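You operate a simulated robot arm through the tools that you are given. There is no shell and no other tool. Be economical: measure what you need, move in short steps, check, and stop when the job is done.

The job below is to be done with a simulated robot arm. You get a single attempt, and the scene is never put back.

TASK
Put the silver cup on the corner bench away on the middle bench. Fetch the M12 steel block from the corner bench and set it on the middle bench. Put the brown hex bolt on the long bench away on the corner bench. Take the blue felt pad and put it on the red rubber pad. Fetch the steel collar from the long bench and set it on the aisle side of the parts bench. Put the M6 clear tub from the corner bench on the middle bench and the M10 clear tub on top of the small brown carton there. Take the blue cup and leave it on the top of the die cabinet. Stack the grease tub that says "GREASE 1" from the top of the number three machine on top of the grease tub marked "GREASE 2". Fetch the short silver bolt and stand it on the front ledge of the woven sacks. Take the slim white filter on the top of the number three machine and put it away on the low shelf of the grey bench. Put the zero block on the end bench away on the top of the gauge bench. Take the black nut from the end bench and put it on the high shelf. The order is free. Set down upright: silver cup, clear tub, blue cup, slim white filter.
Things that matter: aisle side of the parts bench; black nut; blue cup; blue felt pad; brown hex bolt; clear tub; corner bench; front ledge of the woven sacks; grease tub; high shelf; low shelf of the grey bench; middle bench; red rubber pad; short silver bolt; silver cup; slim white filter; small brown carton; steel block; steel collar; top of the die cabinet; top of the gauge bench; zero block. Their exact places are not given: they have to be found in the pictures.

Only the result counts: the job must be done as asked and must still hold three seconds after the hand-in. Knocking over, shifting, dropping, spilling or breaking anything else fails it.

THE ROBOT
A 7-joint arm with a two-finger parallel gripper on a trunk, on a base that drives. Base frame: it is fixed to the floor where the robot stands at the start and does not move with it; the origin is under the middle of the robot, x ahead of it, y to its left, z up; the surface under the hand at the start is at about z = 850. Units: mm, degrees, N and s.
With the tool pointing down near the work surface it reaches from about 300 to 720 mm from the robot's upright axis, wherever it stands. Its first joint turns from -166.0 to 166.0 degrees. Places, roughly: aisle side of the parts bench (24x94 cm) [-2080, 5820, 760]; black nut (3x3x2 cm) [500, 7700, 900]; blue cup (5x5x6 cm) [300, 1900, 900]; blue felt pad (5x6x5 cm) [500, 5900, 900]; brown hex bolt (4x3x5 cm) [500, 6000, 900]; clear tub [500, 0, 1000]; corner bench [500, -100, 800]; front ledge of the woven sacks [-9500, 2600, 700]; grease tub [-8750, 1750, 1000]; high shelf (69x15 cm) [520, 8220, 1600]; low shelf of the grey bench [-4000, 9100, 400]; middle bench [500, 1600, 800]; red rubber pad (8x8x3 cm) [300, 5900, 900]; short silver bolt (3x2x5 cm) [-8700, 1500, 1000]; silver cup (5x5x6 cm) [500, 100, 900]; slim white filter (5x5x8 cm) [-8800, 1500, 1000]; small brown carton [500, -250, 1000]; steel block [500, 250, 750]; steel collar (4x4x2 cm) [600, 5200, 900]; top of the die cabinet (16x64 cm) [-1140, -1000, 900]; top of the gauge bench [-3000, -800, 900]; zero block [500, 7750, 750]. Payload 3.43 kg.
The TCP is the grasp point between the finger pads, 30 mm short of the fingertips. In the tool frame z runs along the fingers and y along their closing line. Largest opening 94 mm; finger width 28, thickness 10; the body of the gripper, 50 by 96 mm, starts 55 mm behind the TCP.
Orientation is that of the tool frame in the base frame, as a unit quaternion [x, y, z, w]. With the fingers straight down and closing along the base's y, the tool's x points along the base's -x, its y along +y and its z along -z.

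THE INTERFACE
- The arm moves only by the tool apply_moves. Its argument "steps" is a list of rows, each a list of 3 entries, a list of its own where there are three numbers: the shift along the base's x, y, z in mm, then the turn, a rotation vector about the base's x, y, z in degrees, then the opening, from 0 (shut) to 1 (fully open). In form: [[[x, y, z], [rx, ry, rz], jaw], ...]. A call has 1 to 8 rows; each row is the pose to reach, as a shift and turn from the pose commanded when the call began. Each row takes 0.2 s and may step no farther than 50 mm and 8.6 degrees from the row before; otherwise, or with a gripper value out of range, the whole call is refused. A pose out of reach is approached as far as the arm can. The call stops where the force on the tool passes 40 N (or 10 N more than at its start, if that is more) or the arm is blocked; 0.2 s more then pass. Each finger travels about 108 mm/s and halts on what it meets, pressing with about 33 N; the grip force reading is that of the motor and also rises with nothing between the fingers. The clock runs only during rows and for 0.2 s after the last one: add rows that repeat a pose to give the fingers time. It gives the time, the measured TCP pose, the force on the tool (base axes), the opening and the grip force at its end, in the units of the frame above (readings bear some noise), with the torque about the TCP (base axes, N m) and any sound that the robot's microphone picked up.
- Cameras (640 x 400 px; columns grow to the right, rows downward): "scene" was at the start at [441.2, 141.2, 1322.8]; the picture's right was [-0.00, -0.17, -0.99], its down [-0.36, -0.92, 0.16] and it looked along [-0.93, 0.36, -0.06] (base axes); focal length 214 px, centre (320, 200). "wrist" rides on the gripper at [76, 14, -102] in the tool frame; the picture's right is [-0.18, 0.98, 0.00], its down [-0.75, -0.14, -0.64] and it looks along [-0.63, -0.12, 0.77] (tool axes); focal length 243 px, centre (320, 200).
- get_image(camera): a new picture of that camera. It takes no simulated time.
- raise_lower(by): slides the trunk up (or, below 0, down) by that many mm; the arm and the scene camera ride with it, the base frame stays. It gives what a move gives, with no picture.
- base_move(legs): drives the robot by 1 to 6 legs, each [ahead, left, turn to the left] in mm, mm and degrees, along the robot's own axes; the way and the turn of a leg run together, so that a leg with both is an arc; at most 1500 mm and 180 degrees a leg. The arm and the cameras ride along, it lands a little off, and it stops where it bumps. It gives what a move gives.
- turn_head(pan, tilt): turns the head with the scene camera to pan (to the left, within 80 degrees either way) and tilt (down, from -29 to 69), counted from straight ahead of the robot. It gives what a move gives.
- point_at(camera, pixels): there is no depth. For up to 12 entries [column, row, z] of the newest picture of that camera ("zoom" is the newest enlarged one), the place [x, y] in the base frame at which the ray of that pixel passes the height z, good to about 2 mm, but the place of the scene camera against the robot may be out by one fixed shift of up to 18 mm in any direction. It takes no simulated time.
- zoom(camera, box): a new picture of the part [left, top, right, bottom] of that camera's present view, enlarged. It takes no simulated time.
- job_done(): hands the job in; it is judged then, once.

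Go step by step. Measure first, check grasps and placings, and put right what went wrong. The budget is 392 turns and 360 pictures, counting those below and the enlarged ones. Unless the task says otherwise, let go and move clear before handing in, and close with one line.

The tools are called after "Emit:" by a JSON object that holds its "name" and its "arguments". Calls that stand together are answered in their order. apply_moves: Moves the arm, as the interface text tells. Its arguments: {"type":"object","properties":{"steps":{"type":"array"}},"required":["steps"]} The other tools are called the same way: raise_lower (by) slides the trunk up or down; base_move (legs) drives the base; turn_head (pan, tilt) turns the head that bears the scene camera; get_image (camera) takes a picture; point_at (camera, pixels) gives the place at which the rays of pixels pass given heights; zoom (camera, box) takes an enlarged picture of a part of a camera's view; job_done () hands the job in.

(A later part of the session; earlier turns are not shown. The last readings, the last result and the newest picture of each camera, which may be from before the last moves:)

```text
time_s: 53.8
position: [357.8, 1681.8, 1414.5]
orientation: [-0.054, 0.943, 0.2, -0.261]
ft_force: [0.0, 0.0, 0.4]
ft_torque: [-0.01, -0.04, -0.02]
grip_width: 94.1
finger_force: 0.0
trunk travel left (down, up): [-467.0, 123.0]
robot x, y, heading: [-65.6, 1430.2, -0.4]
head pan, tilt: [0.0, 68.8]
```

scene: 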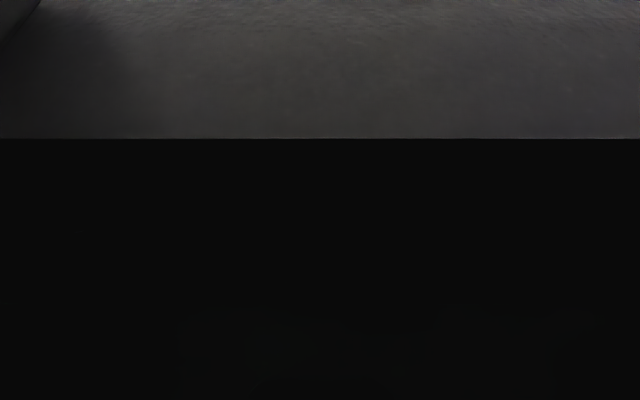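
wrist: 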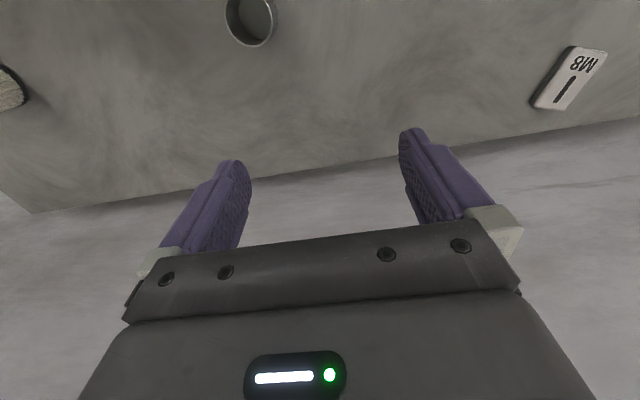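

Unlocked: the last rows were reached. I undo the rotations and go to a compact pose.

Emit:
{"name": "apply_moves", "arguments": {"steps": [[[0, -30, 0], [-8, 0, 0], 1], [[0, -60, 0], [-16, 0, 0], 1], [[0, -90, 0], [-24, 0, 0], 1]]}}

Emit:
{"name": "apply_moves", "arguments": {"steps": [[[0, -20, 0], [0, -8, 0], 1], [[0, -40, 0], [0, -16, 0], 1], [[0, -60, 0], [0, -24, 0], 1], [[0, -60, 0], [0, -31.8, 0], 1]]}}

Emit:
{"name": "turn_head", "arguments": {"pan": 0, "tilt": -15}}

Emit:
{"name": "get_image", "arguments": {"camera": "scene"}}

```text
time_s: 54.6
position: [359.9, 1591.0, 1414.9]
orientation: [0.002, 0.964, -0.002, -0.267]
ft_force: [-0.1, 0.0, 0.6]
ft_torque: [0.0, -0.03, -0.01]
grip_width: 94.2
finger_force: 0.1
trunk travel left (down, up): [-467.0, 123.0]
robot x, y, heading: [-62.3, 1428.0, -0.1]
head pan, tilt: [0.0, 68.8]
```

```text
time_s: 55.6
position: [359.5, 1530.5, 1414.7]
orientation: [0.003, 1.0, 0.0, 0.007]
ft_force: [0.2, 0.1, -0.2]
ft_torque: [0.01, 0.01, 0.04]
grip_width: 94.0
finger_force: 0.0
trunk travel left (down, up): [-467.0, 123.0]
robot x, y, heading: [-65.6, 1427.0, -0.0]
head pan, tilt: [0.0, 68.8]
```

```text
time_s: 57.2
position: [360.7, 1531.4, 1414.1]
orientation: [0.002, 1.0, 0.0, 0.007]
ft_force: [0.4, -0.8, 0.6]
ft_torque: [0.02, 0.01, -0.01]
grip_width: 94.0
finger_force: 0.0
trunk travel left (down, up): [-467.0, 123.0]
robot x, y, heading: [-64.6, 1428.8, -0.3]
head pan, tilt: [0.0, -15.0]
```

```text
327 pictures are left
```

scene: 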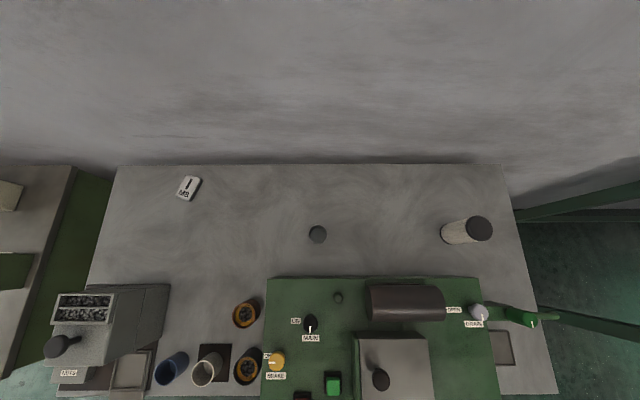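

Good overview: silver cup stands at (317,234), blue cup at (172,367). I drive back to the corner bench.

Emit:
{"name": "base_move", "arguments": {"legs": [[-230, 0, 0], [0, -1430, 0], [280, 0, 0]]}}

Emit:
{"name": "raise_lower", "arguments": {"by": -220}}

Emit:
{"name": "get_image", "arguments": {"camera": "wrist"}}

Emit:
{"name": "get_image", "arguments": {"camera": "scene"}}

```text
time_s: 67.3
position: [393.9, 47.9, 1413.7]
orientation: [0.022, 1.0, 0.0, 0.007]
ft_force: [0.8, -1.2, 0.0]
ft_torque: [-0.03, 0.05, 0.02]
grip_width: 94.0
finger_force: 0.0
trunk travel left (down, up): [-467.0, 123.0]
robot x, y, heading: [-34.4, -37.6, -2.5]
head pan, tilt: [0.0, -15.0]
```

```text
time_s: 69.6
position: [392.3, 48.7, 1195.1]
orientation: [0.022, 1.0, -0.001, 0.007]
ft_force: [-0.6, -0.4, 0.0]
ft_torque: [-0.04, 0.0, -0.01]
grip_width: 93.9
finger_force: 0.0
trunk travel left (down, up): [-247.0, 343.0]
robot x, y, heading: [-38.0, -40.7, -2.4]
head pan, tilt: [0.0, -15.0]
```

```text
326 pictures are left
```

wrist: 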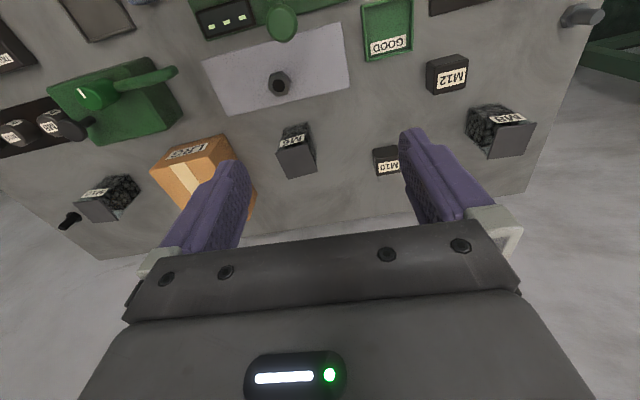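

```text
325 pictures are left
```

scene: 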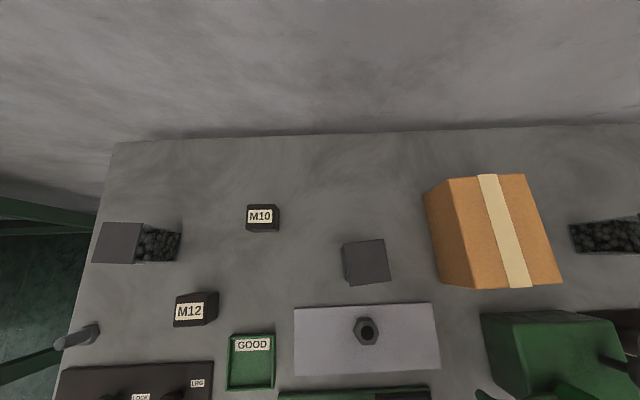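

I straighten the base and shift left toward the M12 block, then look again.

Emit:
{"name": "base_move", "arguments": {"legs": [[0, 0, 2.5], [20, 160, 0]]}}

Emit:
{"name": "get_image", "arguments": {"camera": "wrist"}}

```text
time_s: 71.5
position: [409.1, 229.9, 1194.5]
orientation: [0.001, 1.0, -0.001, 0.007]
ft_force: [1.0, 0.8, -0.4]
ft_torque: [-0.05, 0.0, 0.01]
grip_width: 93.8
finger_force: 0.0
trunk travel left (down, up): [-247.0, 343.0]
robot x, y, heading: [-19.3, 124.7, 0.1]
head pan, tilt: [0.0, -15.0]
```

```text
324 pictures are left
```

wrist: 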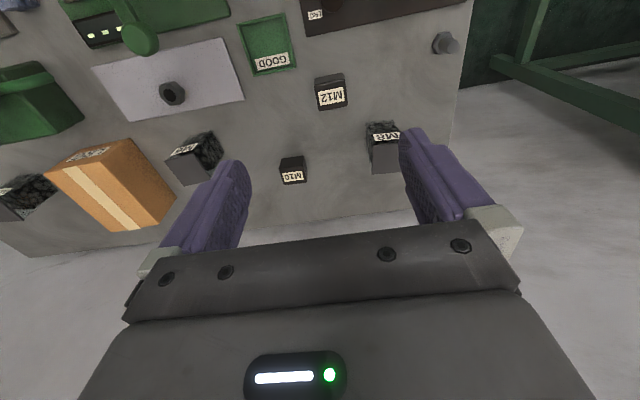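

M12 block is ahead at (332,90). I move over it and down for a closer look.

Emit:
{"name": "apply_moves", "arguments": {"steps": [[[25, 5, -40], [0, 0, 0], 1], [[50, 12, -80], [0, 0, 0], 1], [[50, 12, -130], [0, 0, 0], 1], [[50, 12, -180], [0, 0, 0], 1], [[50, 12, -215], [0, 0, 0], 1]]}}

Emit:
{"name": "zoom", "arguments": {"camera": "wrist", "box": [240, 40, 400, 180]}}

Emit:
{"name": "get_image", "arguments": {"camera": "wrist"}}

```text
time_s: 72.7
position: [457.6, 240.7, 976.7]
orientation: [-0.002, 1.0, 0.0, 0.007]
ft_force: [0.1, 0.3, -0.2]
ft_torque: [0.0, 0.02, 0.03]
grip_width: 93.9
finger_force: 0.1
trunk travel left (down, up): [-247.0, 343.0]
robot x, y, heading: [-18.0, 125.1, -0.0]
head pan, tilt: [0.0, -15.0]
```

```text
2.86 times, centred on (320, 110) of wrist
```

zoom: 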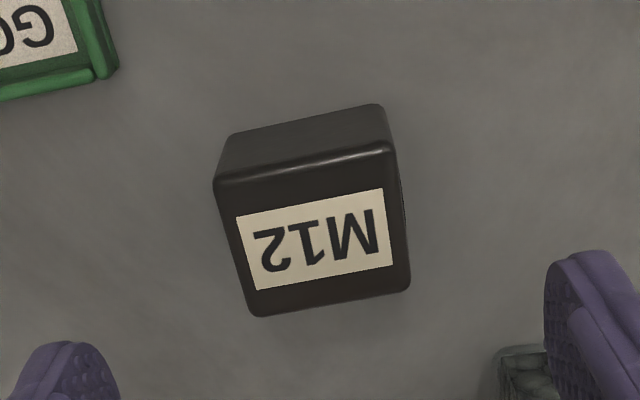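

```text
322 pictures are left
```

wrist: 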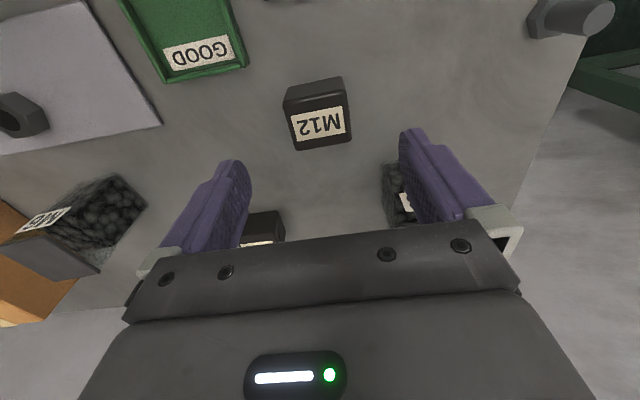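

I compute the block's corners.

Emit:
{"name": "point_at", "arguments": {"camera": "wrist", "pixels": [[283, 104, 880], [345.5, 92.5, 880], [351.5, 139.8, 880], [297.3, 150.3, 880], [288.5, 87, 850], [340, 76.8, 850], [283, 104, 890], [345.5, 92.5, 890]]}}

```text
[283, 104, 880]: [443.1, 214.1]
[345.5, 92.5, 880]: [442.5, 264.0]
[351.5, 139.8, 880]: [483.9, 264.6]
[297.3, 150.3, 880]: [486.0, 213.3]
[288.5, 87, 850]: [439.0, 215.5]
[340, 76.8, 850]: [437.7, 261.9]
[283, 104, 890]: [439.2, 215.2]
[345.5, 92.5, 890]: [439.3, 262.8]
```

Block centre (462,239), about 48 wide in y. Descend to 886 and grip.

Emit:
{"name": "apply_moves", "arguments": {"steps": [[[4, -1, -45], [0, 0, 0], 1], [[4, -1, -80], [0, 0, 0], 1], [[4, -1, -91], [0, 0, 0], 1], [[4, -1, -91], [0, 0, 0], 0], [[4, -1, -91], [0, 0, 0], 0], [[4, -1, -91], [0, 0, 0], 0]]}}

Emit:
{"name": "apply_moves", "arguments": {"steps": [[[0, 0, 40], [0, 0, 0], 0], [[0, 0, 90], [0, 0, 0], 0], [[0, 0, 140], [0, 0, 0], 0], [[0, 0, 190], [0, 0, 0], 0], [[0, 0, 240], [0, 0, 0], 0], [[-40, 0, 260], [0, 0, 0], 0]]}}

Emit:
{"name": "get_image", "arguments": {"camera": "wrist"}}

```text
time_s: 74.0
position: [462.2, 240.9, 887.5]
orientation: [0.0, 1.0, 0.001, 0.007]
ft_force: [1.8, -0.5, 0.0]
ft_torque: [-0.06, -0.11, 0.0]
grip_width: 54.3
finger_force: 32.9
trunk travel left (down, up): [-247.0, 343.0]
robot x, y, heading: [-16.9, 126.7, 0.0]
head pan, tilt: [0.0, -15.0]
```

```text
time_s: 75.5
position: [421.9, 240.5, 1150.1]
orientation: [0.0, 1.0, -0.001, 0.008]
ft_force: [0.1, -0.8, -5.3]
ft_torque: [-0.02, -0.02, 0.01]
grip_width: 54.1
finger_force: 32.9
trunk travel left (down, up): [-247.0, 343.0]
robot x, y, heading: [-14.8, 126.2, -0.1]
head pan, tilt: [0.0, -15.0]
```

```text
321 pictures are left
```

wrist: 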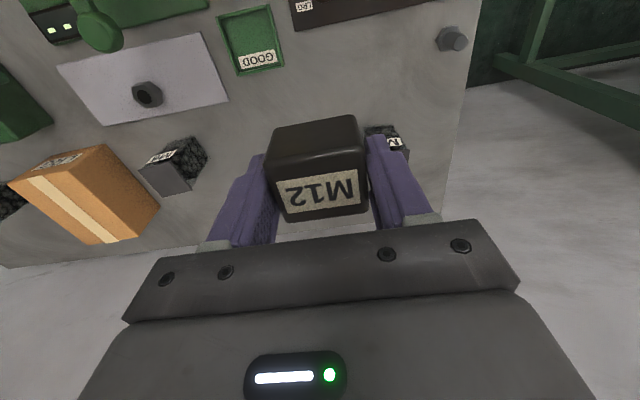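

Block held. I raise, drive around to the middle bench, aiming to set it at about (585,1400).

Emit:
{"name": "raise_lower", "arguments": {"by": 150}}

Emit:
{"name": "base_move", "arguments": {"legs": [[-270, 0, 0], [0, 1160, 0], [250, 0, 0]]}}

Emit:
{"name": "get_image", "arguments": {"camera": "scene"}}

```text
time_s: 77.2
position: [423.5, 240.6, 1300.0]
orientation: [-0.001, 1.0, 0.001, 0.007]
ft_force: [-0.8, 0.0, -6.8]
ft_torque: [-0.01, 0.0, 0.01]
grip_width: 54.4
finger_force: 32.7
trunk travel left (down, up): [-397.0, 193.0]
robot x, y, heading: [-16.2, 123.9, 0.2]
head pan, tilt: [0.0, -15.0]
```

```text
time_s: 86.0
position: [410.7, 1411.7, 1298.8]
orientation: [-0.008, 1.0, 0.0, 0.006]
ft_force: [1.0, 0.0, -5.9]
ft_torque: [0.01, 0.02, 0.01]
grip_width: 54.1
finger_force: 33.4
trunk travel left (down, up): [-397.0, 193.0]
robot x, y, heading: [-31.0, 1289.0, 1.0]
head pan, tilt: [0.0, -15.0]
```

```text
320 pictures are left
```

scene: 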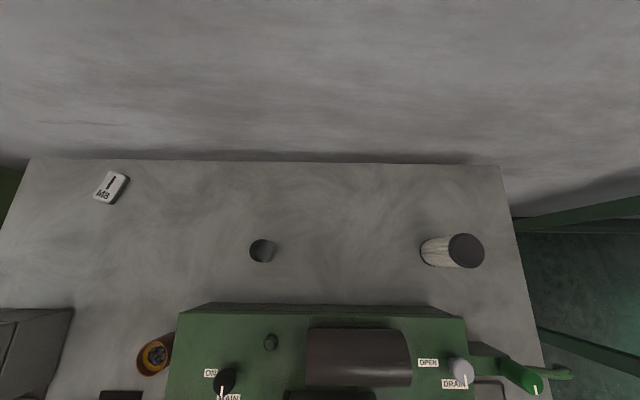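

Spot at y 1412 is clear. Forward 170, then down.

Emit:
{"name": "apply_moves", "arguments": {"steps": [[[45, 0, 0], [0, 0, 0], 0], [[90, 0, 0], [0, 0, 0], 0], [[135, 0, 0], [0, 0, 0], 0], [[170, 0, 0], [0, 0, 0], 0], [[170, 0, -50], [0, 0, 0], 0], [[170, 0, -100], [0, 0, 0], 0], [[170, 0, -150], [0, 0, 0], 0], [[170, 0, -200], [0, 0, 0], 0]]}}

Emit:
{"name": "apply_moves", "arguments": {"steps": [[[0, 0, -50], [0, 0, 0], 0], [[0, 0, -100], [0, 0, 0], 0], [[0, 0, -150], [0, 0, 0], 0], [[0, 0, -190], [0, 0, 0], 0], [[0, 0, -203], [0, 0, 0], 0], [[0, 0, -208], [0, 0, 0], 0], [[0, 0, -212], [0, 0, 0], 0]]}}

```text
time_s: 87.8
position: [580.4, 1410.8, 1100.0]
orientation: [-0.008, 1.0, 0.0, 0.007]
ft_force: [0.5, 0.4, -5.5]
ft_torque: [0.01, -0.01, 0.01]
grip_width: 54.4
finger_force: 32.9
trunk travel left (down, up): [-397.0, 193.0]
robot x, y, heading: [-29.4, 1289.2, 1.1]
head pan, tilt: [0.0, -15.0]
```

```text
time_s: 89.5
position: [577.9, 1411.6, 888.1]
orientation: [-0.008, 1.0, 0.001, 0.007]
ft_force: [0.5, 0.5, -0.6]
ft_torque: [0.05, -0.11, 0.01]
grip_width: 54.3
finger_force: 33.0
trunk travel left (down, up): [-397.0, 193.0]
robot x, y, heading: [-31.5, 1289.2, 1.2]
head pan, tilt: [0.0, -15.0]
```

Weight is off (−0.6 N): it rests on the bench. Release and rise.

Emit:
{"name": "apply_moves", "arguments": {"steps": [[[0, 0, 0], [0, 0, 0], 1], [[0, 0, 0], [0, 0, 0], 1], [[0, 0, 0], [0, 0, 0], 1], [[0, 0, 50], [0, 0, 0], 1], [[0, 0, 100], [0, 0, 0], 1], [[0, 0, 150], [0, 0, 0], 1], [[0, 0, 200], [0, 0, 0], 1]]}}

Emit:
{"name": "apply_moves", "arguments": {"steps": [[[0, 0, 50], [0, 0, 0], 1], [[0, 0, 100], [0, 0, 0], 1], [[-10, 0, 145], [0, 0, 0], 1], [[-40, 0, 180], [0, 0, 0], 1], [[-85, 0, 200], [0, 0, 0], 1], [[-130, 0, 200], [0, 0, 0], 1], [[-170, 0, 200], [0, 0, 0], 1]]}}

Emit:
{"name": "get_image", "arguments": {"camera": "scene"}}

```text
time_s: 91.0
position: [577.9, 1410.0, 1088.9]
orientation: [-0.008, 1.0, 0.0, 0.006]
ft_force: [-0.8, 0.1, 0.5]
ft_torque: [-0.04, -0.01, 0.0]
grip_width: 94.1
finger_force: 0.0
trunk travel left (down, up): [-397.0, 193.0]
robot x, y, heading: [-29.5, 1285.8, 0.9]
head pan, tilt: [0.0, -15.0]
```

```text
time_s: 92.7
position: [403.7, 1409.7, 1287.0]
orientation: [-0.008, 1.0, -0.001, 0.008]
ft_force: [0.2, 0.8, -0.3]
ft_torque: [-0.02, -0.04, -0.02]
grip_width: 94.2
finger_force: 0.0
trunk travel left (down, up): [-397.0, 193.0]
robot x, y, heading: [-29.5, 1286.9, 1.0]
head pan, tilt: [0.0, -15.0]
```

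```text
319 pictures are left
```

scene: 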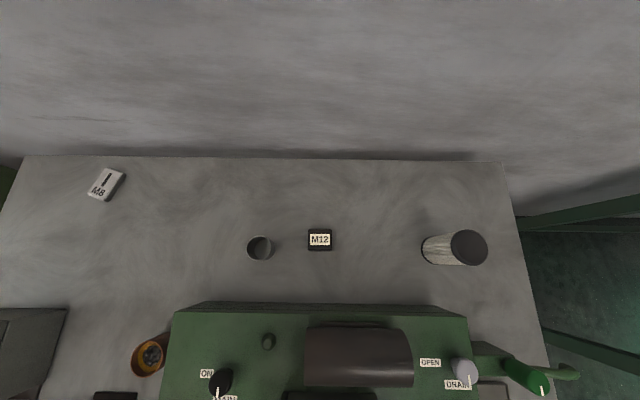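

M12 block is placed. Back to the corner bench for the M6 tub.

Emit:
{"name": "base_move", "arguments": {"legs": [[-240, 0, -1], [0, -1340, 0], [250, 0, 0]]}}

Emit:
{"name": "get_image", "arguments": {"camera": "wrist"}}

Emit:
{"name": "get_image", "arguments": {"camera": "scene"}}

```text
time_s: 102.1
position: [423.3, 81.1, 1285.0]
orientation: [-0.007, 1.0, 0.001, 0.006]
ft_force: [0.0, -1.1, -0.4]
ft_torque: [-0.01, 0.05, -0.01]
grip_width: 94.0
finger_force: 0.0
trunk travel left (down, up): [-397.0, 193.0]
robot x, y, heading: [-13.0, -42.4, 1.0]
head pan, tilt: [0.0, -15.0]
```

```text
318 pictures are left
```

wrist: 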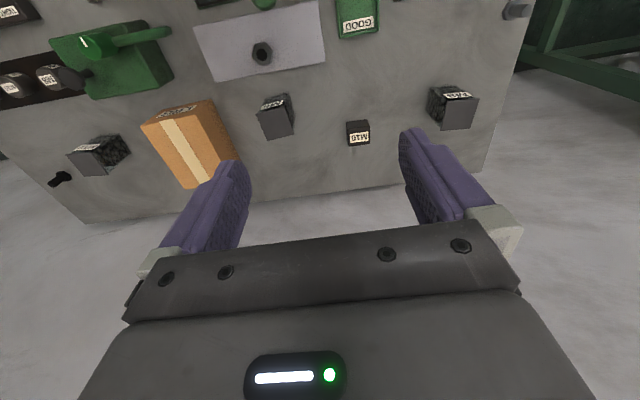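

```text
317 pictures are left
```

scene: 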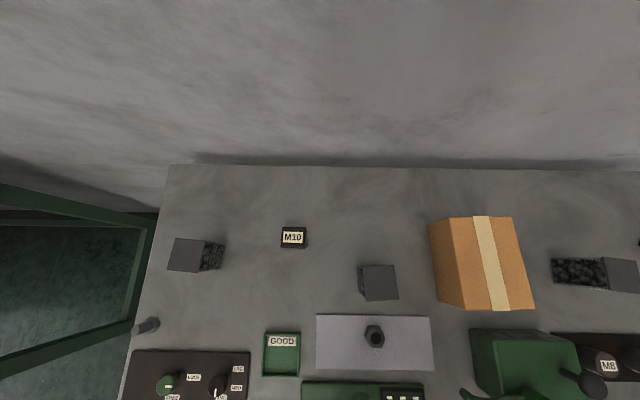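

I move over the M6 tub (275,118 in wrist view) for a close look.

Emit:
{"name": "apply_moves", "arguments": {"steps": [[[8, -45, 0], [0, 0, 0], 1], [[16, -90, 0], [0, 0, 0], 1], [[20, -130, -20], [0, 0, 0], 1], [[20, -130, -70], [0, 0, 0], 1], [[20, -130, -110], [0, 0, 0], 1]]}}

Emit:
{"name": "get_image", "arguments": {"camera": "wrist"}}

Emit:
{"name": "zoom", "arguments": {"camera": "wrist", "box": [240, 60, 440, 200]}}

```text
time_s: 103.3
position: [444.0, -48.7, 1174.9]
orientation: [-0.008, 1.0, -0.001, 0.007]
ft_force: [0.0, -0.1, -0.5]
ft_torque: [0.0, 0.02, 0.03]
grip_width: 94.1
finger_force: 0.1
trunk travel left (down, up): [-397.0, 193.0]
robot x, y, heading: [-15.4, -39.7, 0.9]
head pan, tilt: [0.0, -15.0]
```

```text
316 pictures are left
```

wrist: 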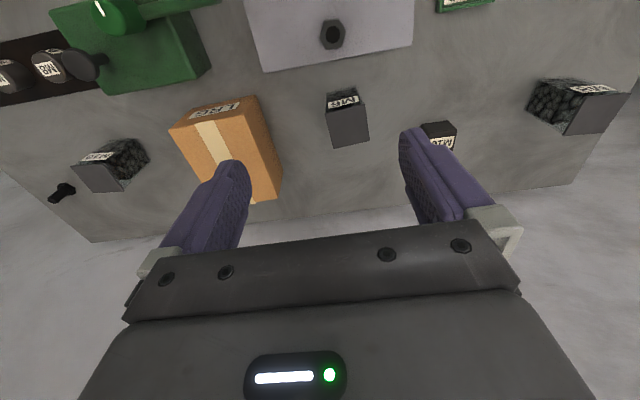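

```text
2.86 times, centred on (340, 130) of wrist
```

zoom: 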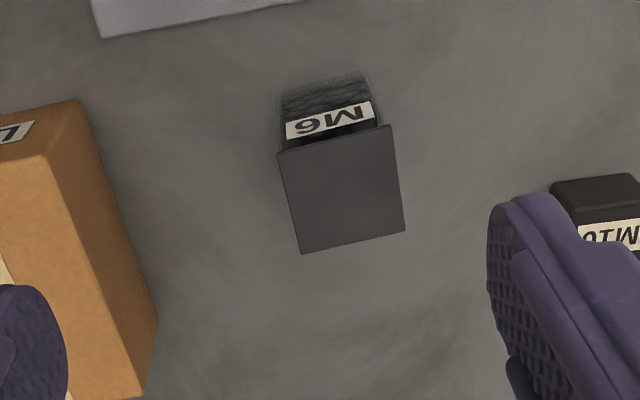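

I compute tub corners at candidate heights.

Emit:
{"name": "point_at", "arguments": {"camera": "wrist", "pixels": [[327, 93.3, 850], [354.7, 85.6, 850], [325.3, 113.5, 910], [364.5, 103.8, 910], [369.8, 141.2, 910], [333.3, 148.9, 910], [325.3, 113.5, 930], [369.8, 141.2, 930], [325.3, 113.5, 950], [369.8, 141.2, 950]]}}

```text
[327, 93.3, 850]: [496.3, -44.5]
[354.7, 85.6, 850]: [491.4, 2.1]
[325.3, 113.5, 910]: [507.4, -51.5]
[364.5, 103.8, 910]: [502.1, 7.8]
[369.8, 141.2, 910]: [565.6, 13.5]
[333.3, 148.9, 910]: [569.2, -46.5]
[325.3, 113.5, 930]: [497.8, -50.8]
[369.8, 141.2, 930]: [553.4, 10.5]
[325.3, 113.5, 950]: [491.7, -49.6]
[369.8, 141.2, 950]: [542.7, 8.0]
```

Tub centre ≈ (519,-20), lid top ≈ 945. I descend to z 940-ish above first and verify with an image.

Emit:
{"name": "apply_moves", "arguments": {"steps": [[[40, 15, 0], [0, 0, 0], 1], [[75, 28, -20], [0, 0, 0], 1], [[75, 28, -70], [0, 0, 0], 1], [[75, 28, -120], [0, 0, 0], 1], [[75, 28, -155], [0, 0, 0], 1]]}}

Emit:
{"name": "get_image", "arguments": {"camera": "wrist"}}

```text
time_s: 104.5
position: [515.2, -22.3, 1020.2]
orientation: [-0.008, 1.0, -0.001, 0.007]
ft_force: [1.1, -0.1, -0.5]
ft_torque: [0.0, 0.0, 0.0]
grip_width: 94.1
finger_force: 0.1
trunk travel left (down, up): [-397.0, 193.0]
robot x, y, heading: [-13.8, -38.1, 0.7]
head pan, tilt: [0.0, -15.0]
```

```text
314 pictures are left
```

wrist: 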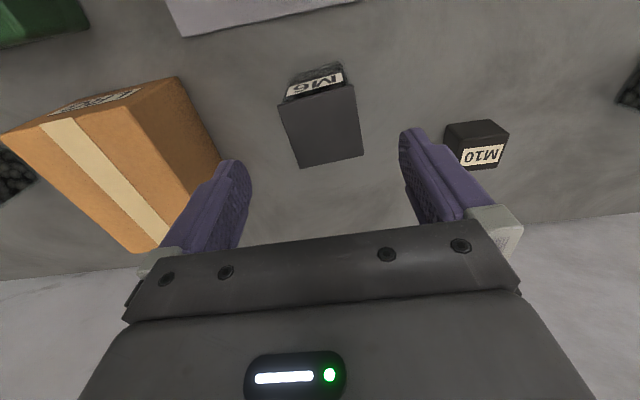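

Emit:
{"name": "point_at", "arguments": {"camera": "wrist", "pixels": [[278, 105, 940], [352, 84, 940], [363, 153, 940], [298, 168, 940], [290, 76, 850], [340, 64, 850], [278, 105, 925], [352, 84, 925], [363, 153, 925], [298, 168, 925], [215, 155, 850]]}}

```text
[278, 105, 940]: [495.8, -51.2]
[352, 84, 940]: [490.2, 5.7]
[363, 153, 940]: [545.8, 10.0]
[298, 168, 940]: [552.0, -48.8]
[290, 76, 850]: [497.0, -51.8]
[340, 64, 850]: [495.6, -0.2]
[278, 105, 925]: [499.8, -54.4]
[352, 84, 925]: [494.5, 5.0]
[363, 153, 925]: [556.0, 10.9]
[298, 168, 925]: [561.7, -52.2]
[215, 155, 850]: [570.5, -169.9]
```

Tub is turned ≈5.7°; lid top ≈ 940, centre (521,-21). Turn the tool 5°, descend to z≈910 and grip.

Emit:
{"name": "apply_moves", "arguments": {"steps": [[[5, 1, -40], [0, 0, 5], 1], [[5, 1, -80], [0, 0, 5], 1], [[5, 1, -108], [0, 0, 5], 1], [[5, 1, -108], [0, 0, 5], 0], [[5, 1, -108], [0, 0, 5], 0], [[5, 1, -108], [0, 0, 5], 0]]}}

Emit:
{"name": "get_image", "arguments": {"camera": "wrist"}}

```text
time_s: 105.9
position: [521.0, -19.0, 913.2]
orientation: [-0.051, 0.999, 0.0, 0.006]
ft_force: [0.4, 0.2, -0.4]
ft_torque: [0.0, -0.01, 0.01]
grip_width: 60.6
finger_force: 32.6
trunk travel left (down, up): [-397.0, 193.0]
robot x, y, heading: [-12.4, -39.3, 1.1]
head pan, tilt: [0.0, -15.0]
```

```text
313 pictures are left
```

wrist: 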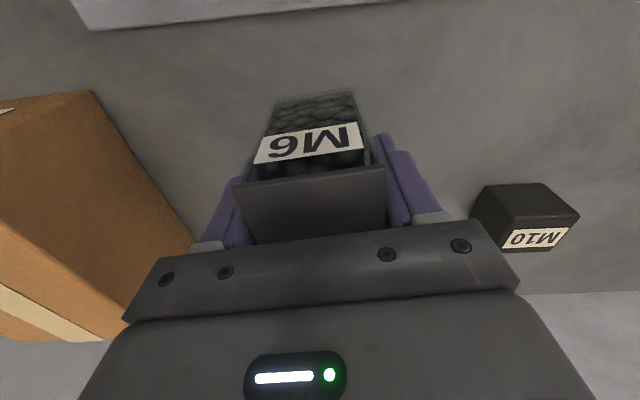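

Gripped at the lid (60.6 mm). Lift slightly and check that the whole tub comes along.

Emit:
{"name": "apply_moves", "arguments": {"steps": [[[0, 0, 20], [0, 0, 0], 0], [[0, 0, 50], [0, 0, 0], 0]]}}

Emit:
{"name": "get_image", "arguments": {"camera": "wrist"}}

```text
time_s: 106.5
position: [521.2, -20.0, 963.1]
orientation: [-0.051, 0.999, 0.0, 0.006]
ft_force: [-0.7, 0.1, -4.2]
ft_torque: [-0.03, -0.02, -0.01]
grip_width: 60.5
finger_force: 33.0
trunk travel left (down, up): [-397.0, 193.0]
robot x, y, heading: [-12.5, -41.6, 1.1]
head pan, tilt: [0.0, -15.0]
```

```text
312 pictures are left
```

wrist: 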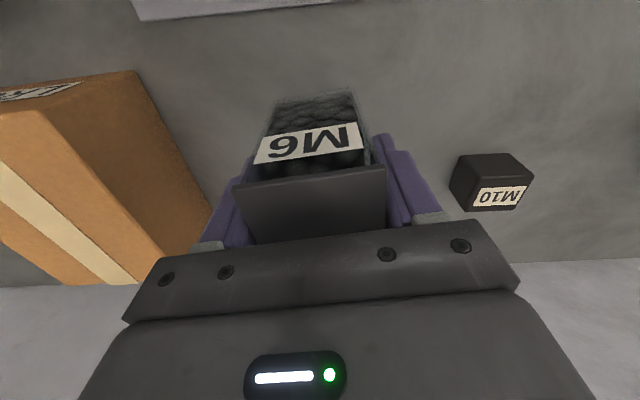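

The tub lifts whole (4 N). Lift further, retract and drive to the middle bench.

Emit:
{"name": "apply_moves", "arguments": {"steps": [[[0, 0, 50], [0, 0, 0], 0], [[0, 0, 100], [0, 0, 0], 0], [[0, 0, 150], [0, 0, 0], 0], [[0, 0, 200], [0, 0, -3], 0], [[0, 0, 250], [0, 0, -5], 0], [[-20, 0, 295], [0, 0, -5], 0], [[-55, 0, 325], [0, 0, -5], 0], [[-95, 0, 340], [0, 0, -5], 0]]}}

Emit:
{"name": "base_move", "arguments": {"legs": [[-270, 0, -1], [0, 1310, 0], [250, 0, 0]]}}

Emit:
{"name": "get_image", "arguments": {"camera": "scene"}}

```text
time_s: 108.3
position: [425.1, -20.9, 1304.0]
orientation: [-0.008, 1.0, 0.0, 0.007]
ft_force: [-1.5, 0.4, -3.5]
ft_torque: [-0.03, -0.02, -0.01]
grip_width: 60.4
finger_force: 33.0
trunk travel left (down, up): [-397.0, 193.0]
robot x, y, heading: [-13.8, -42.6, 0.9]
head pan, tilt: [0.0, -15.0]
```

```text
time_s: 117.9
position: [416.1, 1306.9, 1303.0]
orientation: [-0.002, 1.0, 0.0, 0.006]
ft_force: [0.5, -1.0, -3.6]
ft_torque: [0.04, 0.01, 0.01]
grip_width: 60.0
finger_force: 32.8
trunk travel left (down, up): [-397.0, 193.0]
robot x, y, heading: [-25.6, 1292.9, 0.2]
head pan, tilt: [0.0, -15.0]
```

```text
311 pictures are left
```

scene: 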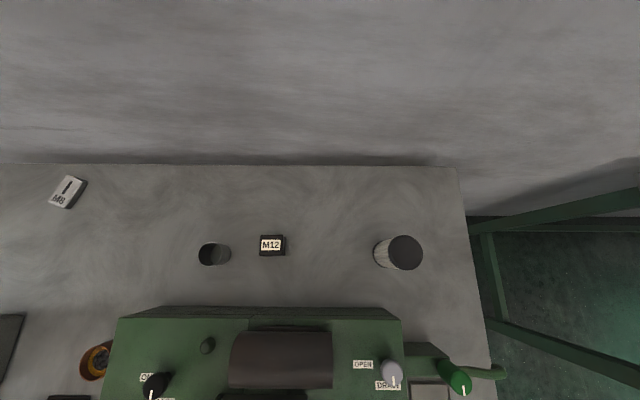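

Place at (581,1281): forward, then down to 913.

Emit:
{"name": "apply_moves", "arguments": {"steps": [[[45, -10, 0], [0, 0, 0], 0], [[90, -20, 0], [0, 0, 0], 0], [[135, -26, 0], [0, 0, 0], 0], [[165, -26, -20], [0, 0, 0], 0], [[165, -26, -70], [0, 0, 0], 0], [[165, -26, -120], [0, 0, 0], 0], [[165, -26, -170], [0, 0, 0], 0], [[165, -26, -220], [0, 0, 0], 0]]}}

Emit:
{"name": "apply_moves", "arguments": {"steps": [[[0, 0, -50], [0, 0, 0], 0], [[0, 0, -100], [0, 0, 0], 0], [[0, 0, -140], [0, 0, 0], 0], [[0, 0, -160], [0, 0, 0], 0], [[0, 0, -166], [0, 0, 0], 0], [[0, 0, -170], [0, 0, 0], 0]]}}

Emit:
{"name": "get_image", "arguments": {"camera": "wrist"}}

```text
time_s: 119.7
position: [579.7, 1281.0, 1080.1]
orientation: [-0.002, 1.0, 0.0, 0.007]
ft_force: [0.2, 0.5, -4.1]
ft_torque: [-0.02, 0.03, -0.01]
grip_width: 60.4
finger_force: 32.9
trunk travel left (down, up): [-397.0, 193.0]
robot x, y, heading: [-26.1, 1296.0, 0.4]
head pan, tilt: [0.0, -15.0]
```

```text
time_s: 121.1
position: [578.6, 1281.4, 912.9]
orientation: [-0.003, 1.0, -0.001, 0.007]
ft_force: [-0.4, 0.7, -4.2]
ft_torque: [0.01, -0.02, -0.01]
grip_width: 60.3
finger_force: 32.9
trunk travel left (down, up): [-397.0, 193.0]
robot x, y, heading: [-27.3, 1291.1, 0.3]
head pan, tilt: [0.0, -15.0]
```

```text
310 pictures are left
```

wrist: 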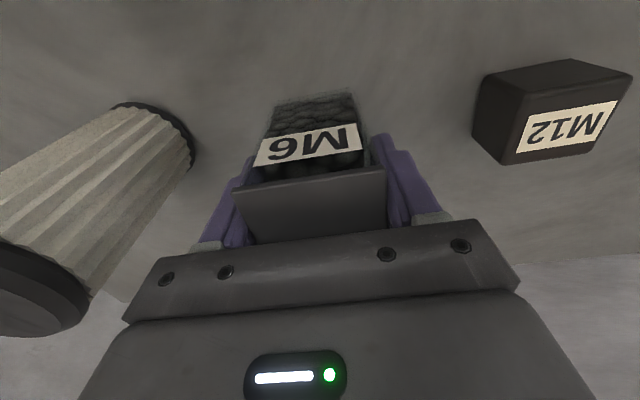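

Still carrying the weight; step down a few mm until supported.

Emit:
{"name": "apply_moves", "arguments": {"steps": [[[0, 0, -1], [0, 0, 0], 0], [[0, 0, -2], [0, 0, 0], 0], [[0, 0, -2.5], [0, 0, 0], 0]]}}

```text
time_s: 121.9
position: [577.2, 1281.3, 913.0]
orientation: [-0.003, 1.0, -0.001, 0.008]
ft_force: [-0.9, -3.8, 21.8]
ft_torque: [-0.01, 0.78, -0.01]
grip_width: 60.4
finger_force: 33.3
trunk travel left (down, up): [-397.0, 193.0]
robot x, y, heading: [-27.0, 1295.9, 0.5]
head pan, tilt: [0.0, -15.0]
```

Supported (22 N). Ease up 1.5 mm, release, rise and retract.

Emit:
{"name": "apply_moves", "arguments": {"steps": [[[0, 0, 1.5], [0, 0, 0], 0], [[0, 0, 1.5], [0, 0, 0], 1], [[0, 0, 1.5], [0, 0, 0], 1], [[0, 0, 1.5], [0, 0, 0], 1], [[0, 0, 50], [0, 0, 0], 1], [[0, 0, 100], [0, 0, 0], 1], [[0, 0, 150], [0, 0, 0], 1], [[0, 0, 200], [0, 0, 0], 1]]}}

Emit:
{"name": "apply_moves", "arguments": {"steps": [[[0, 0, 50], [0, 0, 0], 1], [[0, 0, 100], [0, 0, 0], 1], [[-10, 0, 145], [0, 0, 0], 1], [[-40, 0, 170], [0, 0, 0], 1], [[-85, 0, 180], [0, 0, 0], 1], [[-130, 0, 180], [0, 0, 0], 1], [[-160, 0, 180], [0, 0, 0], 1]]}}

Emit:
{"name": "get_image", "arguments": {"camera": "scene"}}

```text
time_s: 123.7
position: [579.4, 1282.1, 1110.3]
orientation: [-0.002, 1.0, 0.0, 0.007]
ft_force: [0.4, -0.2, 1.2]
ft_torque: [0.0, 0.02, 0.0]
grip_width: 94.1
finger_force: 0.0
trunk travel left (down, up): [-397.0, 193.0]
robot x, y, heading: [-27.3, 1290.9, 0.5]
head pan, tilt: [0.0, -15.0]
```

```text
time_s: 125.3
position: [420.3, 1282.4, 1292.9]
orientation: [-0.002, 1.0, 0.001, 0.007]
ft_force: [-0.3, -0.1, -0.7]
ft_torque: [-0.02, -0.04, -0.02]
grip_width: 94.2
finger_force: 0.1
trunk travel left (down, up): [-397.0, 193.0]
robot x, y, heading: [-24.1, 1289.5, 0.5]
head pan, tilt: [0.0, -15.0]
```

```text
309 pictures are left
```

scene: 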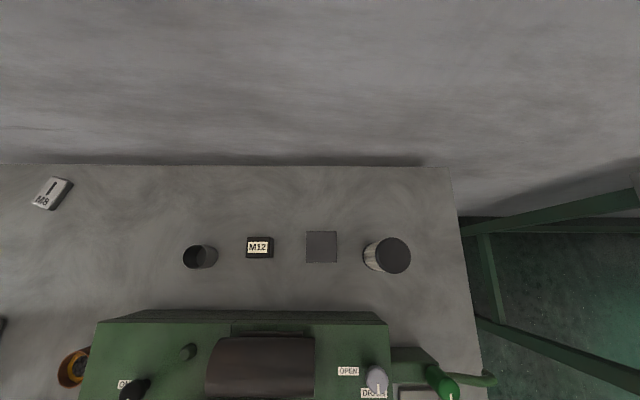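

Tub is standing. Next, the M10 tub at the right of the corner bench: drive to y≈-300.

Emit:
{"name": "base_move", "arguments": {"legs": [[-240, 0, 0], [0, -1300, 0], [0, -260, 0], [250, 0, 0]]}}

Emit:
{"name": "get_image", "arguments": {"camera": "scene"}}

Emit:
{"name": "get_image", "arguments": {"camera": "wrist"}}

```text
time_s: 136.1
position: [456.4, -264.0, 1291.6]
orientation: [-0.012, 1.0, 0.001, 0.007]
ft_force: [0.1, -0.6, -0.7]
ft_torque: [-0.02, 0.06, 0.01]
grip_width: 94.4
finger_force: 0.1
trunk travel left (down, up): [-397.0, 193.0]
robot x, y, heading: [8.6, -260.5, 1.3]
head pan, tilt: [0.0, -15.0]
```

```text
308 pictures are left
```

scene: 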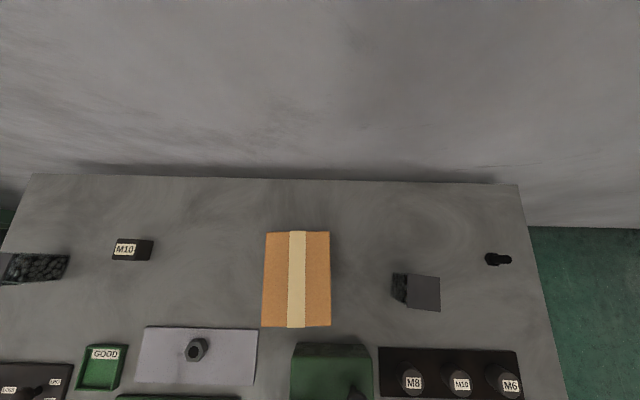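

```text
307 pictures are left
```

wrist: 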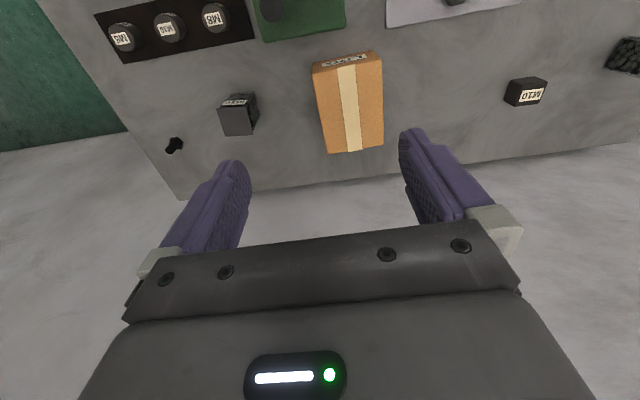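

I measure the M10 tub lid and carton top.

Emit:
{"name": "point_at", "arguments": {"camera": "wrist", "pixels": [[218, 111, 940], [248, 106, 940], [254, 134, 940], [225, 136, 940], [313, 66, 950], [381, 58, 950], [384, 146, 950], [329, 154, 950], [245, 93, 850]]}}

Emit:
{"name": "apply_moves", "arguments": {"steps": [[[0, -45, 0], [0, 0, 0], 1], [[0, -90, 0], [0, 0, 0], 1], [[0, -135, 0], [0, 0, 0], 1], [[10, -180, 0], [0, 0, 0], 1], [[10, -200, -40], [0, 0, 0], 1], [[10, -200, -90], [0, 0, 0], 1], [[10, -200, -140], [0, 0, 0], 1]]}}

Emit:
{"name": "get_image", "arguments": {"camera": "wrist"}}

```text
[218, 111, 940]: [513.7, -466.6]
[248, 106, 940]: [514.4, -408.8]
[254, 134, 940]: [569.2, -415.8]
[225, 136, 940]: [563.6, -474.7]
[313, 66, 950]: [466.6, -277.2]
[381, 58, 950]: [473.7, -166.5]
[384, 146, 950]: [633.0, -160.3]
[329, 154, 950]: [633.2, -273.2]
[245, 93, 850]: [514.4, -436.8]
```

```text
time_s: 137.7
position: [466.8, -463.7, 1151.1]
orientation: [-0.012, 1.0, 0.0, 0.007]
ft_force: [0.1, -0.3, 0.3]
ft_torque: [-0.01, 0.02, 0.01]
grip_width: 94.1
finger_force: 0.1
trunk travel left (down, up): [-397.0, 193.0]
robot x, y, heading: [3.4, -262.1, 1.2]
head pan, tilt: [0.0, -15.0]
```

```text
306 pictures are left
```

wrist: 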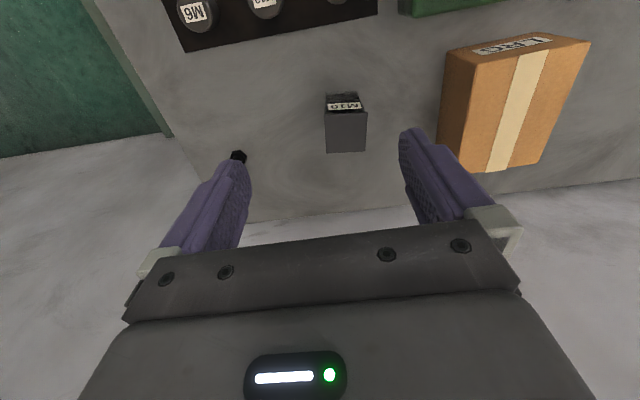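

Emit:
{"name": "zoom", "arguments": {"camera": "wrist", "box": [260, 60, 440, 180]}}

Emit:
{"name": "point_at", "arguments": {"camera": "wrist", "pixels": [[324, 111, 940], [366, 112, 940], [366, 152, 940], [327, 152, 940], [327, 96, 850], [358, 95, 850]]}}

```text
3.33 times, centred on (350, 120) of wrist
```

zoom: 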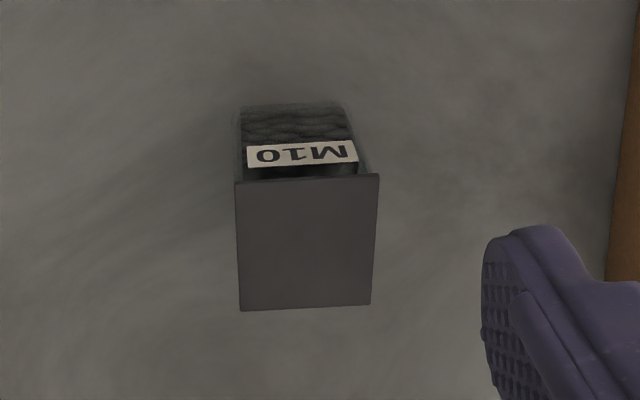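

```text
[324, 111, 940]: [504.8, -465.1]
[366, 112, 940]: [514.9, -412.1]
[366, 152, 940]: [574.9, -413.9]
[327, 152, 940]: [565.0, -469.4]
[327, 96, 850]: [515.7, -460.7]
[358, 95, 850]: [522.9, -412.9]
```

Tub centre ≈ (541,-440), turned about −9°. Move above it, turn, and re-measure.

Emit:
{"name": "apply_moves", "arguments": {"steps": [[[40, 12, 0], [0, 0, -5], 1], [[72, 24, -30], [0, 0, -9], 1], [[72, 24, -80], [0, 0, -9], 1], [[72, 24, -131], [0, 0, -9], 1]]}}

Emit:
{"name": "zoom", "arguments": {"camera": "wrist", "box": [200, 30, 440, 190]}}

```text
refused: row 4 steps farther than a row can; nothing moved
```

```text
2.50 times, centred on (320, 110) of wrist
```

zoom: 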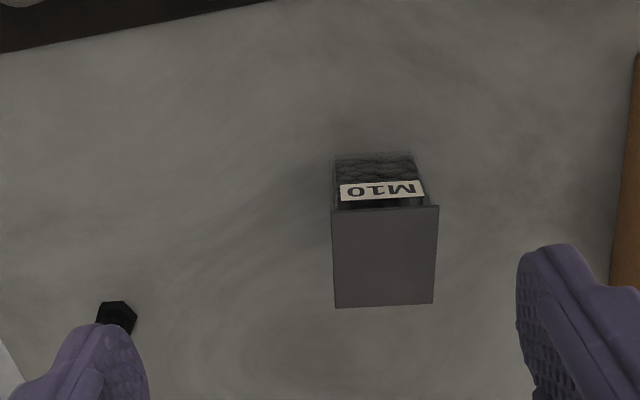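

Emit:
{"name": "apply_moves", "arguments": {"steps": [[[40, 12, 0], [0, 0, -5], 1], [[72, 24, -30], [0, 0, -9], 1], [[72, 24, -80], [0, 0, -9], 1], [[72, 24, -130], [0, 0, -9], 1]]}}

Emit:
{"name": "zoom", "arguments": {"camera": "wrist", "box": [200, 30, 440, 190]}}

```text
time_s: 138.7
position: [538.3, -443.9, 1022.9]
orientation: [0.067, 0.998, 0.0, 0.008]
ft_force: [0.0, 0.6, 0.4]
ft_torque: [-0.01, 0.0, -0.01]
grip_width: 94.1
finger_force: 0.0
trunk travel left (down, up): [-397.0, 193.0]
robot x, y, heading: [3.7, -262.0, 1.4]
head pan, tilt: [0.0, -15.0]
```

```text
2.50 times, centred on (320, 110) of wrist
```

zoom: 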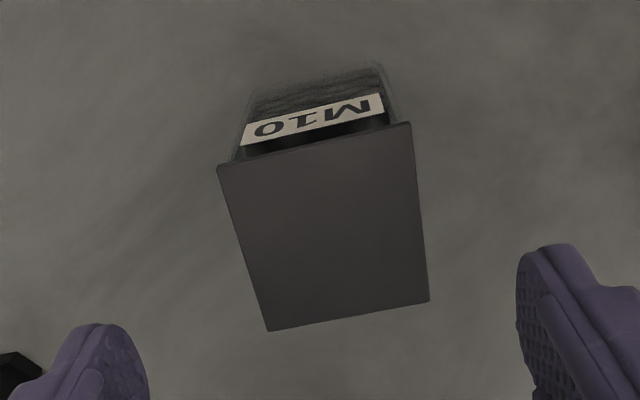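

Emit:
{"name": "point_at", "arguments": {"camera": "zoom", "pixels": [[217, 168, 940], [411, 124, 940], [429, 300, 940], [268, 330, 940]]}}

```text
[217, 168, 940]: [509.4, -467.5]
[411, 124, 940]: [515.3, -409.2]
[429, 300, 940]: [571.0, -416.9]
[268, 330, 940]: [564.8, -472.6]
```

Centre (540,-441.5). Descend and grip.

Emit:
{"name": "apply_moves", "arguments": {"steps": [[[2, 2, -40], [0, 0, 1.5], 1], [[2, 2, -80], [0, 0, 1.5], 1], [[2, 2, -109], [0, 0, 1.5], 1], [[2, 2, -109], [0, 0, 1.5], 0], [[2, 2, -109], [0, 0, 1.5], 0], [[2, 2, -109], [0, 0, 1.5], 0]]}}

Emit:
{"name": "apply_moves", "arguments": {"steps": [[[0, 0, 50], [0, 0, 0], 0], [[0, 0, 100], [0, 0, 0], 0], [[0, 0, 150], [0, 0, 0], 0], [[0, 0, 200], [0, 0, 0], 0], [[0, 0, 250], [0, 0, 0], 0]]}}

Emit:
{"name": "get_image", "arguments": {"camera": "wrist"}}

```text
time_s: 140.1
position: [536.7, -437.9, 915.2]
orientation: [0.055, 0.998, -0.001, 0.006]
ft_force: [-0.8, -0.6, 0.1]
ft_torque: [-0.01, -0.03, -0.01]
grip_width: 60.2
finger_force: 33.0
trunk travel left (down, up): [-397.0, 193.0]
robot x, y, heading: [5.4, -261.9, 1.3]
head pan, tilt: [0.0, -15.0]
```

```text
time_s: 141.3
position: [534.7, -438.8, 1163.2]
orientation: [0.053, 0.999, 0.0, 0.006]
ft_force: [0.2, -0.7, -4.3]
ft_torque: [0.02, -0.01, -0.02]
grip_width: 60.1
finger_force: 33.1
trunk travel left (down, up): [-397.0, 193.0]
robot x, y, heading: [7.5, -261.9, 1.6]
head pan, tilt: [0.0, -15.0]
```

```text
302 pictures are left
```

wrist: 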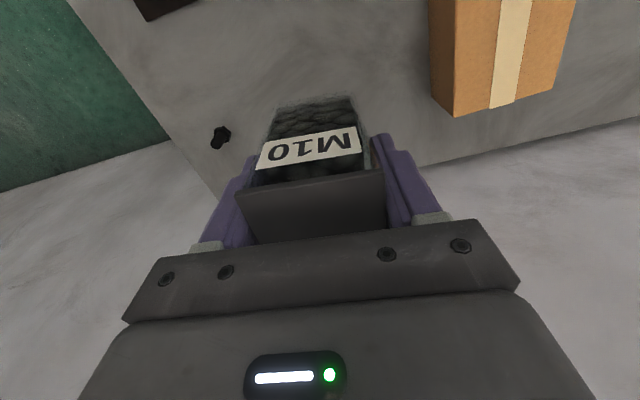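

M10 tub held. I move sideways near the carton and back to view its height.

Emit:
{"name": "apply_moves", "arguments": {"steps": [[[-30, 30, 20], [0, 0, 0], 0], [[-60, 65, 30], [0, 0, 0], 0], [[-90, 100, 40], [0, 0, 2], 0], [[-110, 140, 40], [0, 0, 4], 0], [[-120, 185, 40], [0, 0, 6], 0], [[-120, 220, 40], [0, 0, 6], 0]]}}

Emit:
{"name": "get_image", "arguments": {"camera": "wrist"}}

Emit:
{"name": "get_image", "arguments": {"camera": "scene"}}

```text
time_s: 142.7
position: [419.1, -217.1, 1202.5]
orientation: [0.002, 1.0, -0.001, 0.007]
ft_force: [0.0, -0.4, -3.5]
ft_torque: [0.01, 0.01, 0.0]
grip_width: 60.3
finger_force: 33.0
trunk travel left (down, up): [-397.0, 193.0]
robot x, y, heading: [7.8, -264.0, 1.3]
head pan, tilt: [0.0, -15.0]
```

```text
301 pictures are left
```

wrist: 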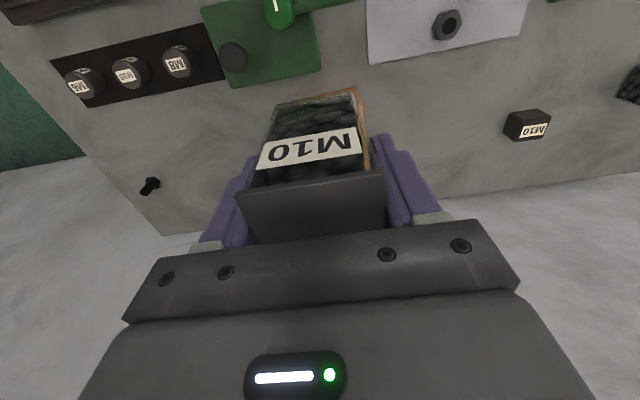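

```text
300 pictures are left
```

scene: 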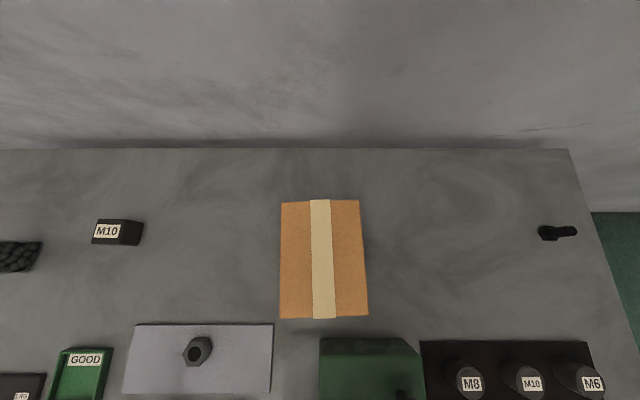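

Emit:
{"name": "point_at", "arguments": {"camera": "scene", "pixels": [[281, 202, 950], [359, 199, 950], [368, 316, 950], [279, 319, 950], [281, 202, 1000], [359, 199, 1000], [368, 316, 1000], [279, 319, 1000]]}}

```text
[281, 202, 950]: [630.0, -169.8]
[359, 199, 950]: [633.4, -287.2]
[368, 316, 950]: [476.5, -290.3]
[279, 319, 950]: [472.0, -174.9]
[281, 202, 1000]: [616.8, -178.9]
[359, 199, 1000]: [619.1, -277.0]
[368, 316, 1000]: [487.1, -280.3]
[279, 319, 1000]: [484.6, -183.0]
```

Carton top spans about x 470-620, y -280..-170, top between 940 and 990. I go over its centre and descend by feel.

Emit:
{"name": "apply_moves", "arguments": {"steps": [[[45, -4, 0], [0, 0, 0], 0], [[90, -8, 0], [0, 0, 0], 0], [[126, -8, -10], [0, 0, 0], 0], [[126, -8, -55], [0, 0, 0], 0], [[126, -8, -100], [0, 0, 0], 0], [[126, -8, -120], [0, 0, 0], 0]]}}

Emit:
{"name": "get_image", "arguments": {"camera": "wrist"}}

```text
time_s: 144.1
position: [543.7, -224.4, 1082.5]
orientation: [0.002, 1.0, -0.001, 0.007]
ft_force: [1.0, -0.2, -3.7]
ft_torque: [0.01, -0.04, 0.05]
grip_width: 60.6
finger_force: 32.6
trunk travel left (down, up): [-397.0, 193.0]
robot x, y, heading: [5.5, -262.7, 1.6]
head pan, tilt: [0.0, -15.0]
```

```text
299 pictures are left
```

wrist: 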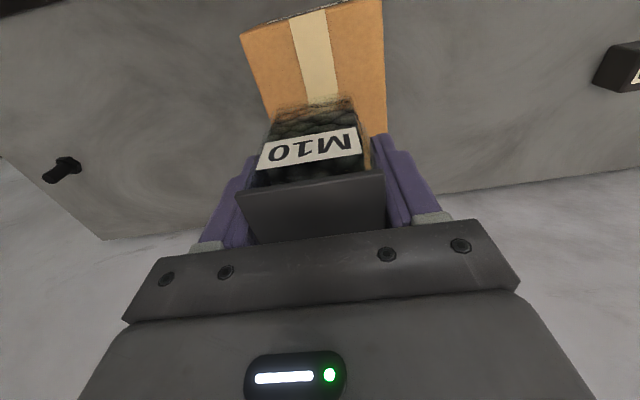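

Tub hangs above the tape line. Descend in small steps.

Emit:
{"name": "apply_moves", "arguments": {"steps": [[[0, 0, -8], [0, 0, 0], 0], [[0, 0, -16], [0, 0, 0], 0], [[0, 0, -24], [0, 0, 0], 0], [[0, 0, -30], [0, 0, 0], 0], [[0, 0, -35], [0, 0, 0], 0], [[0, 0, -40], [0, 0, 0], 0], [[0, 0, -45], [0, 0, 0], 0], [[0, 0, -50], [0, 0, 0], 0]]}}

Emit:
{"name": "get_image", "arguments": {"camera": "wrist"}}

```text
time_s: 145.9
position: [545.1, -225.9, 1033.2]
orientation: [0.001, 1.0, 0.0, 0.006]
ft_force: [0.2, -0.1, -3.5]
ft_torque: [0.01, 0.0, -0.01]
grip_width: 60.2
finger_force: 33.0
trunk travel left (down, up): [-397.0, 193.0]
robot x, y, heading: [8.0, -264.4, 1.5]
head pan, tilt: [0.0, -15.0]
```

```text
298 pictures are left
```

wrist: 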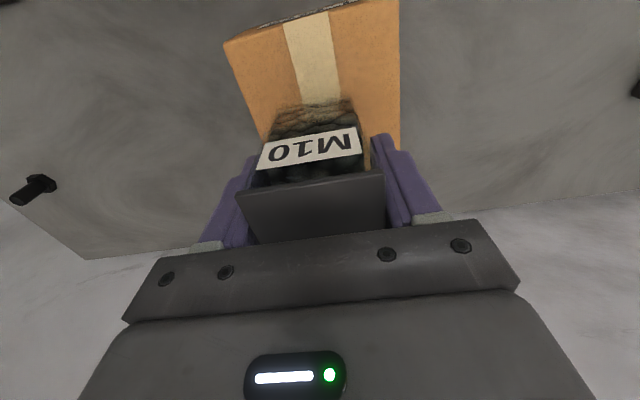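

Emit:
{"name": "apply_moves", "arguments": {"steps": [[[0, 0, -5], [0, 0, 0], 0], [[0, 0, -10], [0, 0, 0], 0], [[0, 0, -14], [0, 0, 0], 0], [[0, 0, -18], [0, 0, 0], 0], [[0, 0, -22], [0, 0, 0], 0], [[0, 0, -26], [0, 0, 0], 0], [[0, 0, -30], [0, 0, 0], 0]]}}

Emit:
{"name": "get_image", "arguments": {"camera": "wrist"}}

```text
time_s: 147.5
position: [546.0, -224.5, 1003.9]
orientation: [0.001, 1.0, 0.0, 0.008]
ft_force: [-0.3, 0.0, 10.1]
ft_torque: [0.22, 0.3, 0.05]
grip_width: 60.2
finger_force: 32.8
trunk travel left (down, up): [-397.0, 193.0]
robot x, y, heading: [7.5, -260.2, 1.3]
head pan, tilt: [0.0, -15.0]
```

```text
297 pictures are left
```

wrist: 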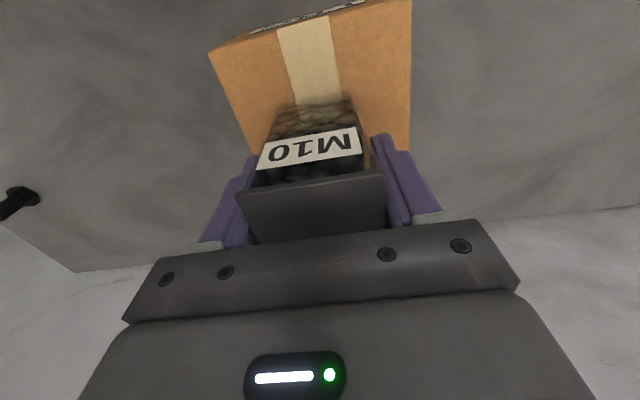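

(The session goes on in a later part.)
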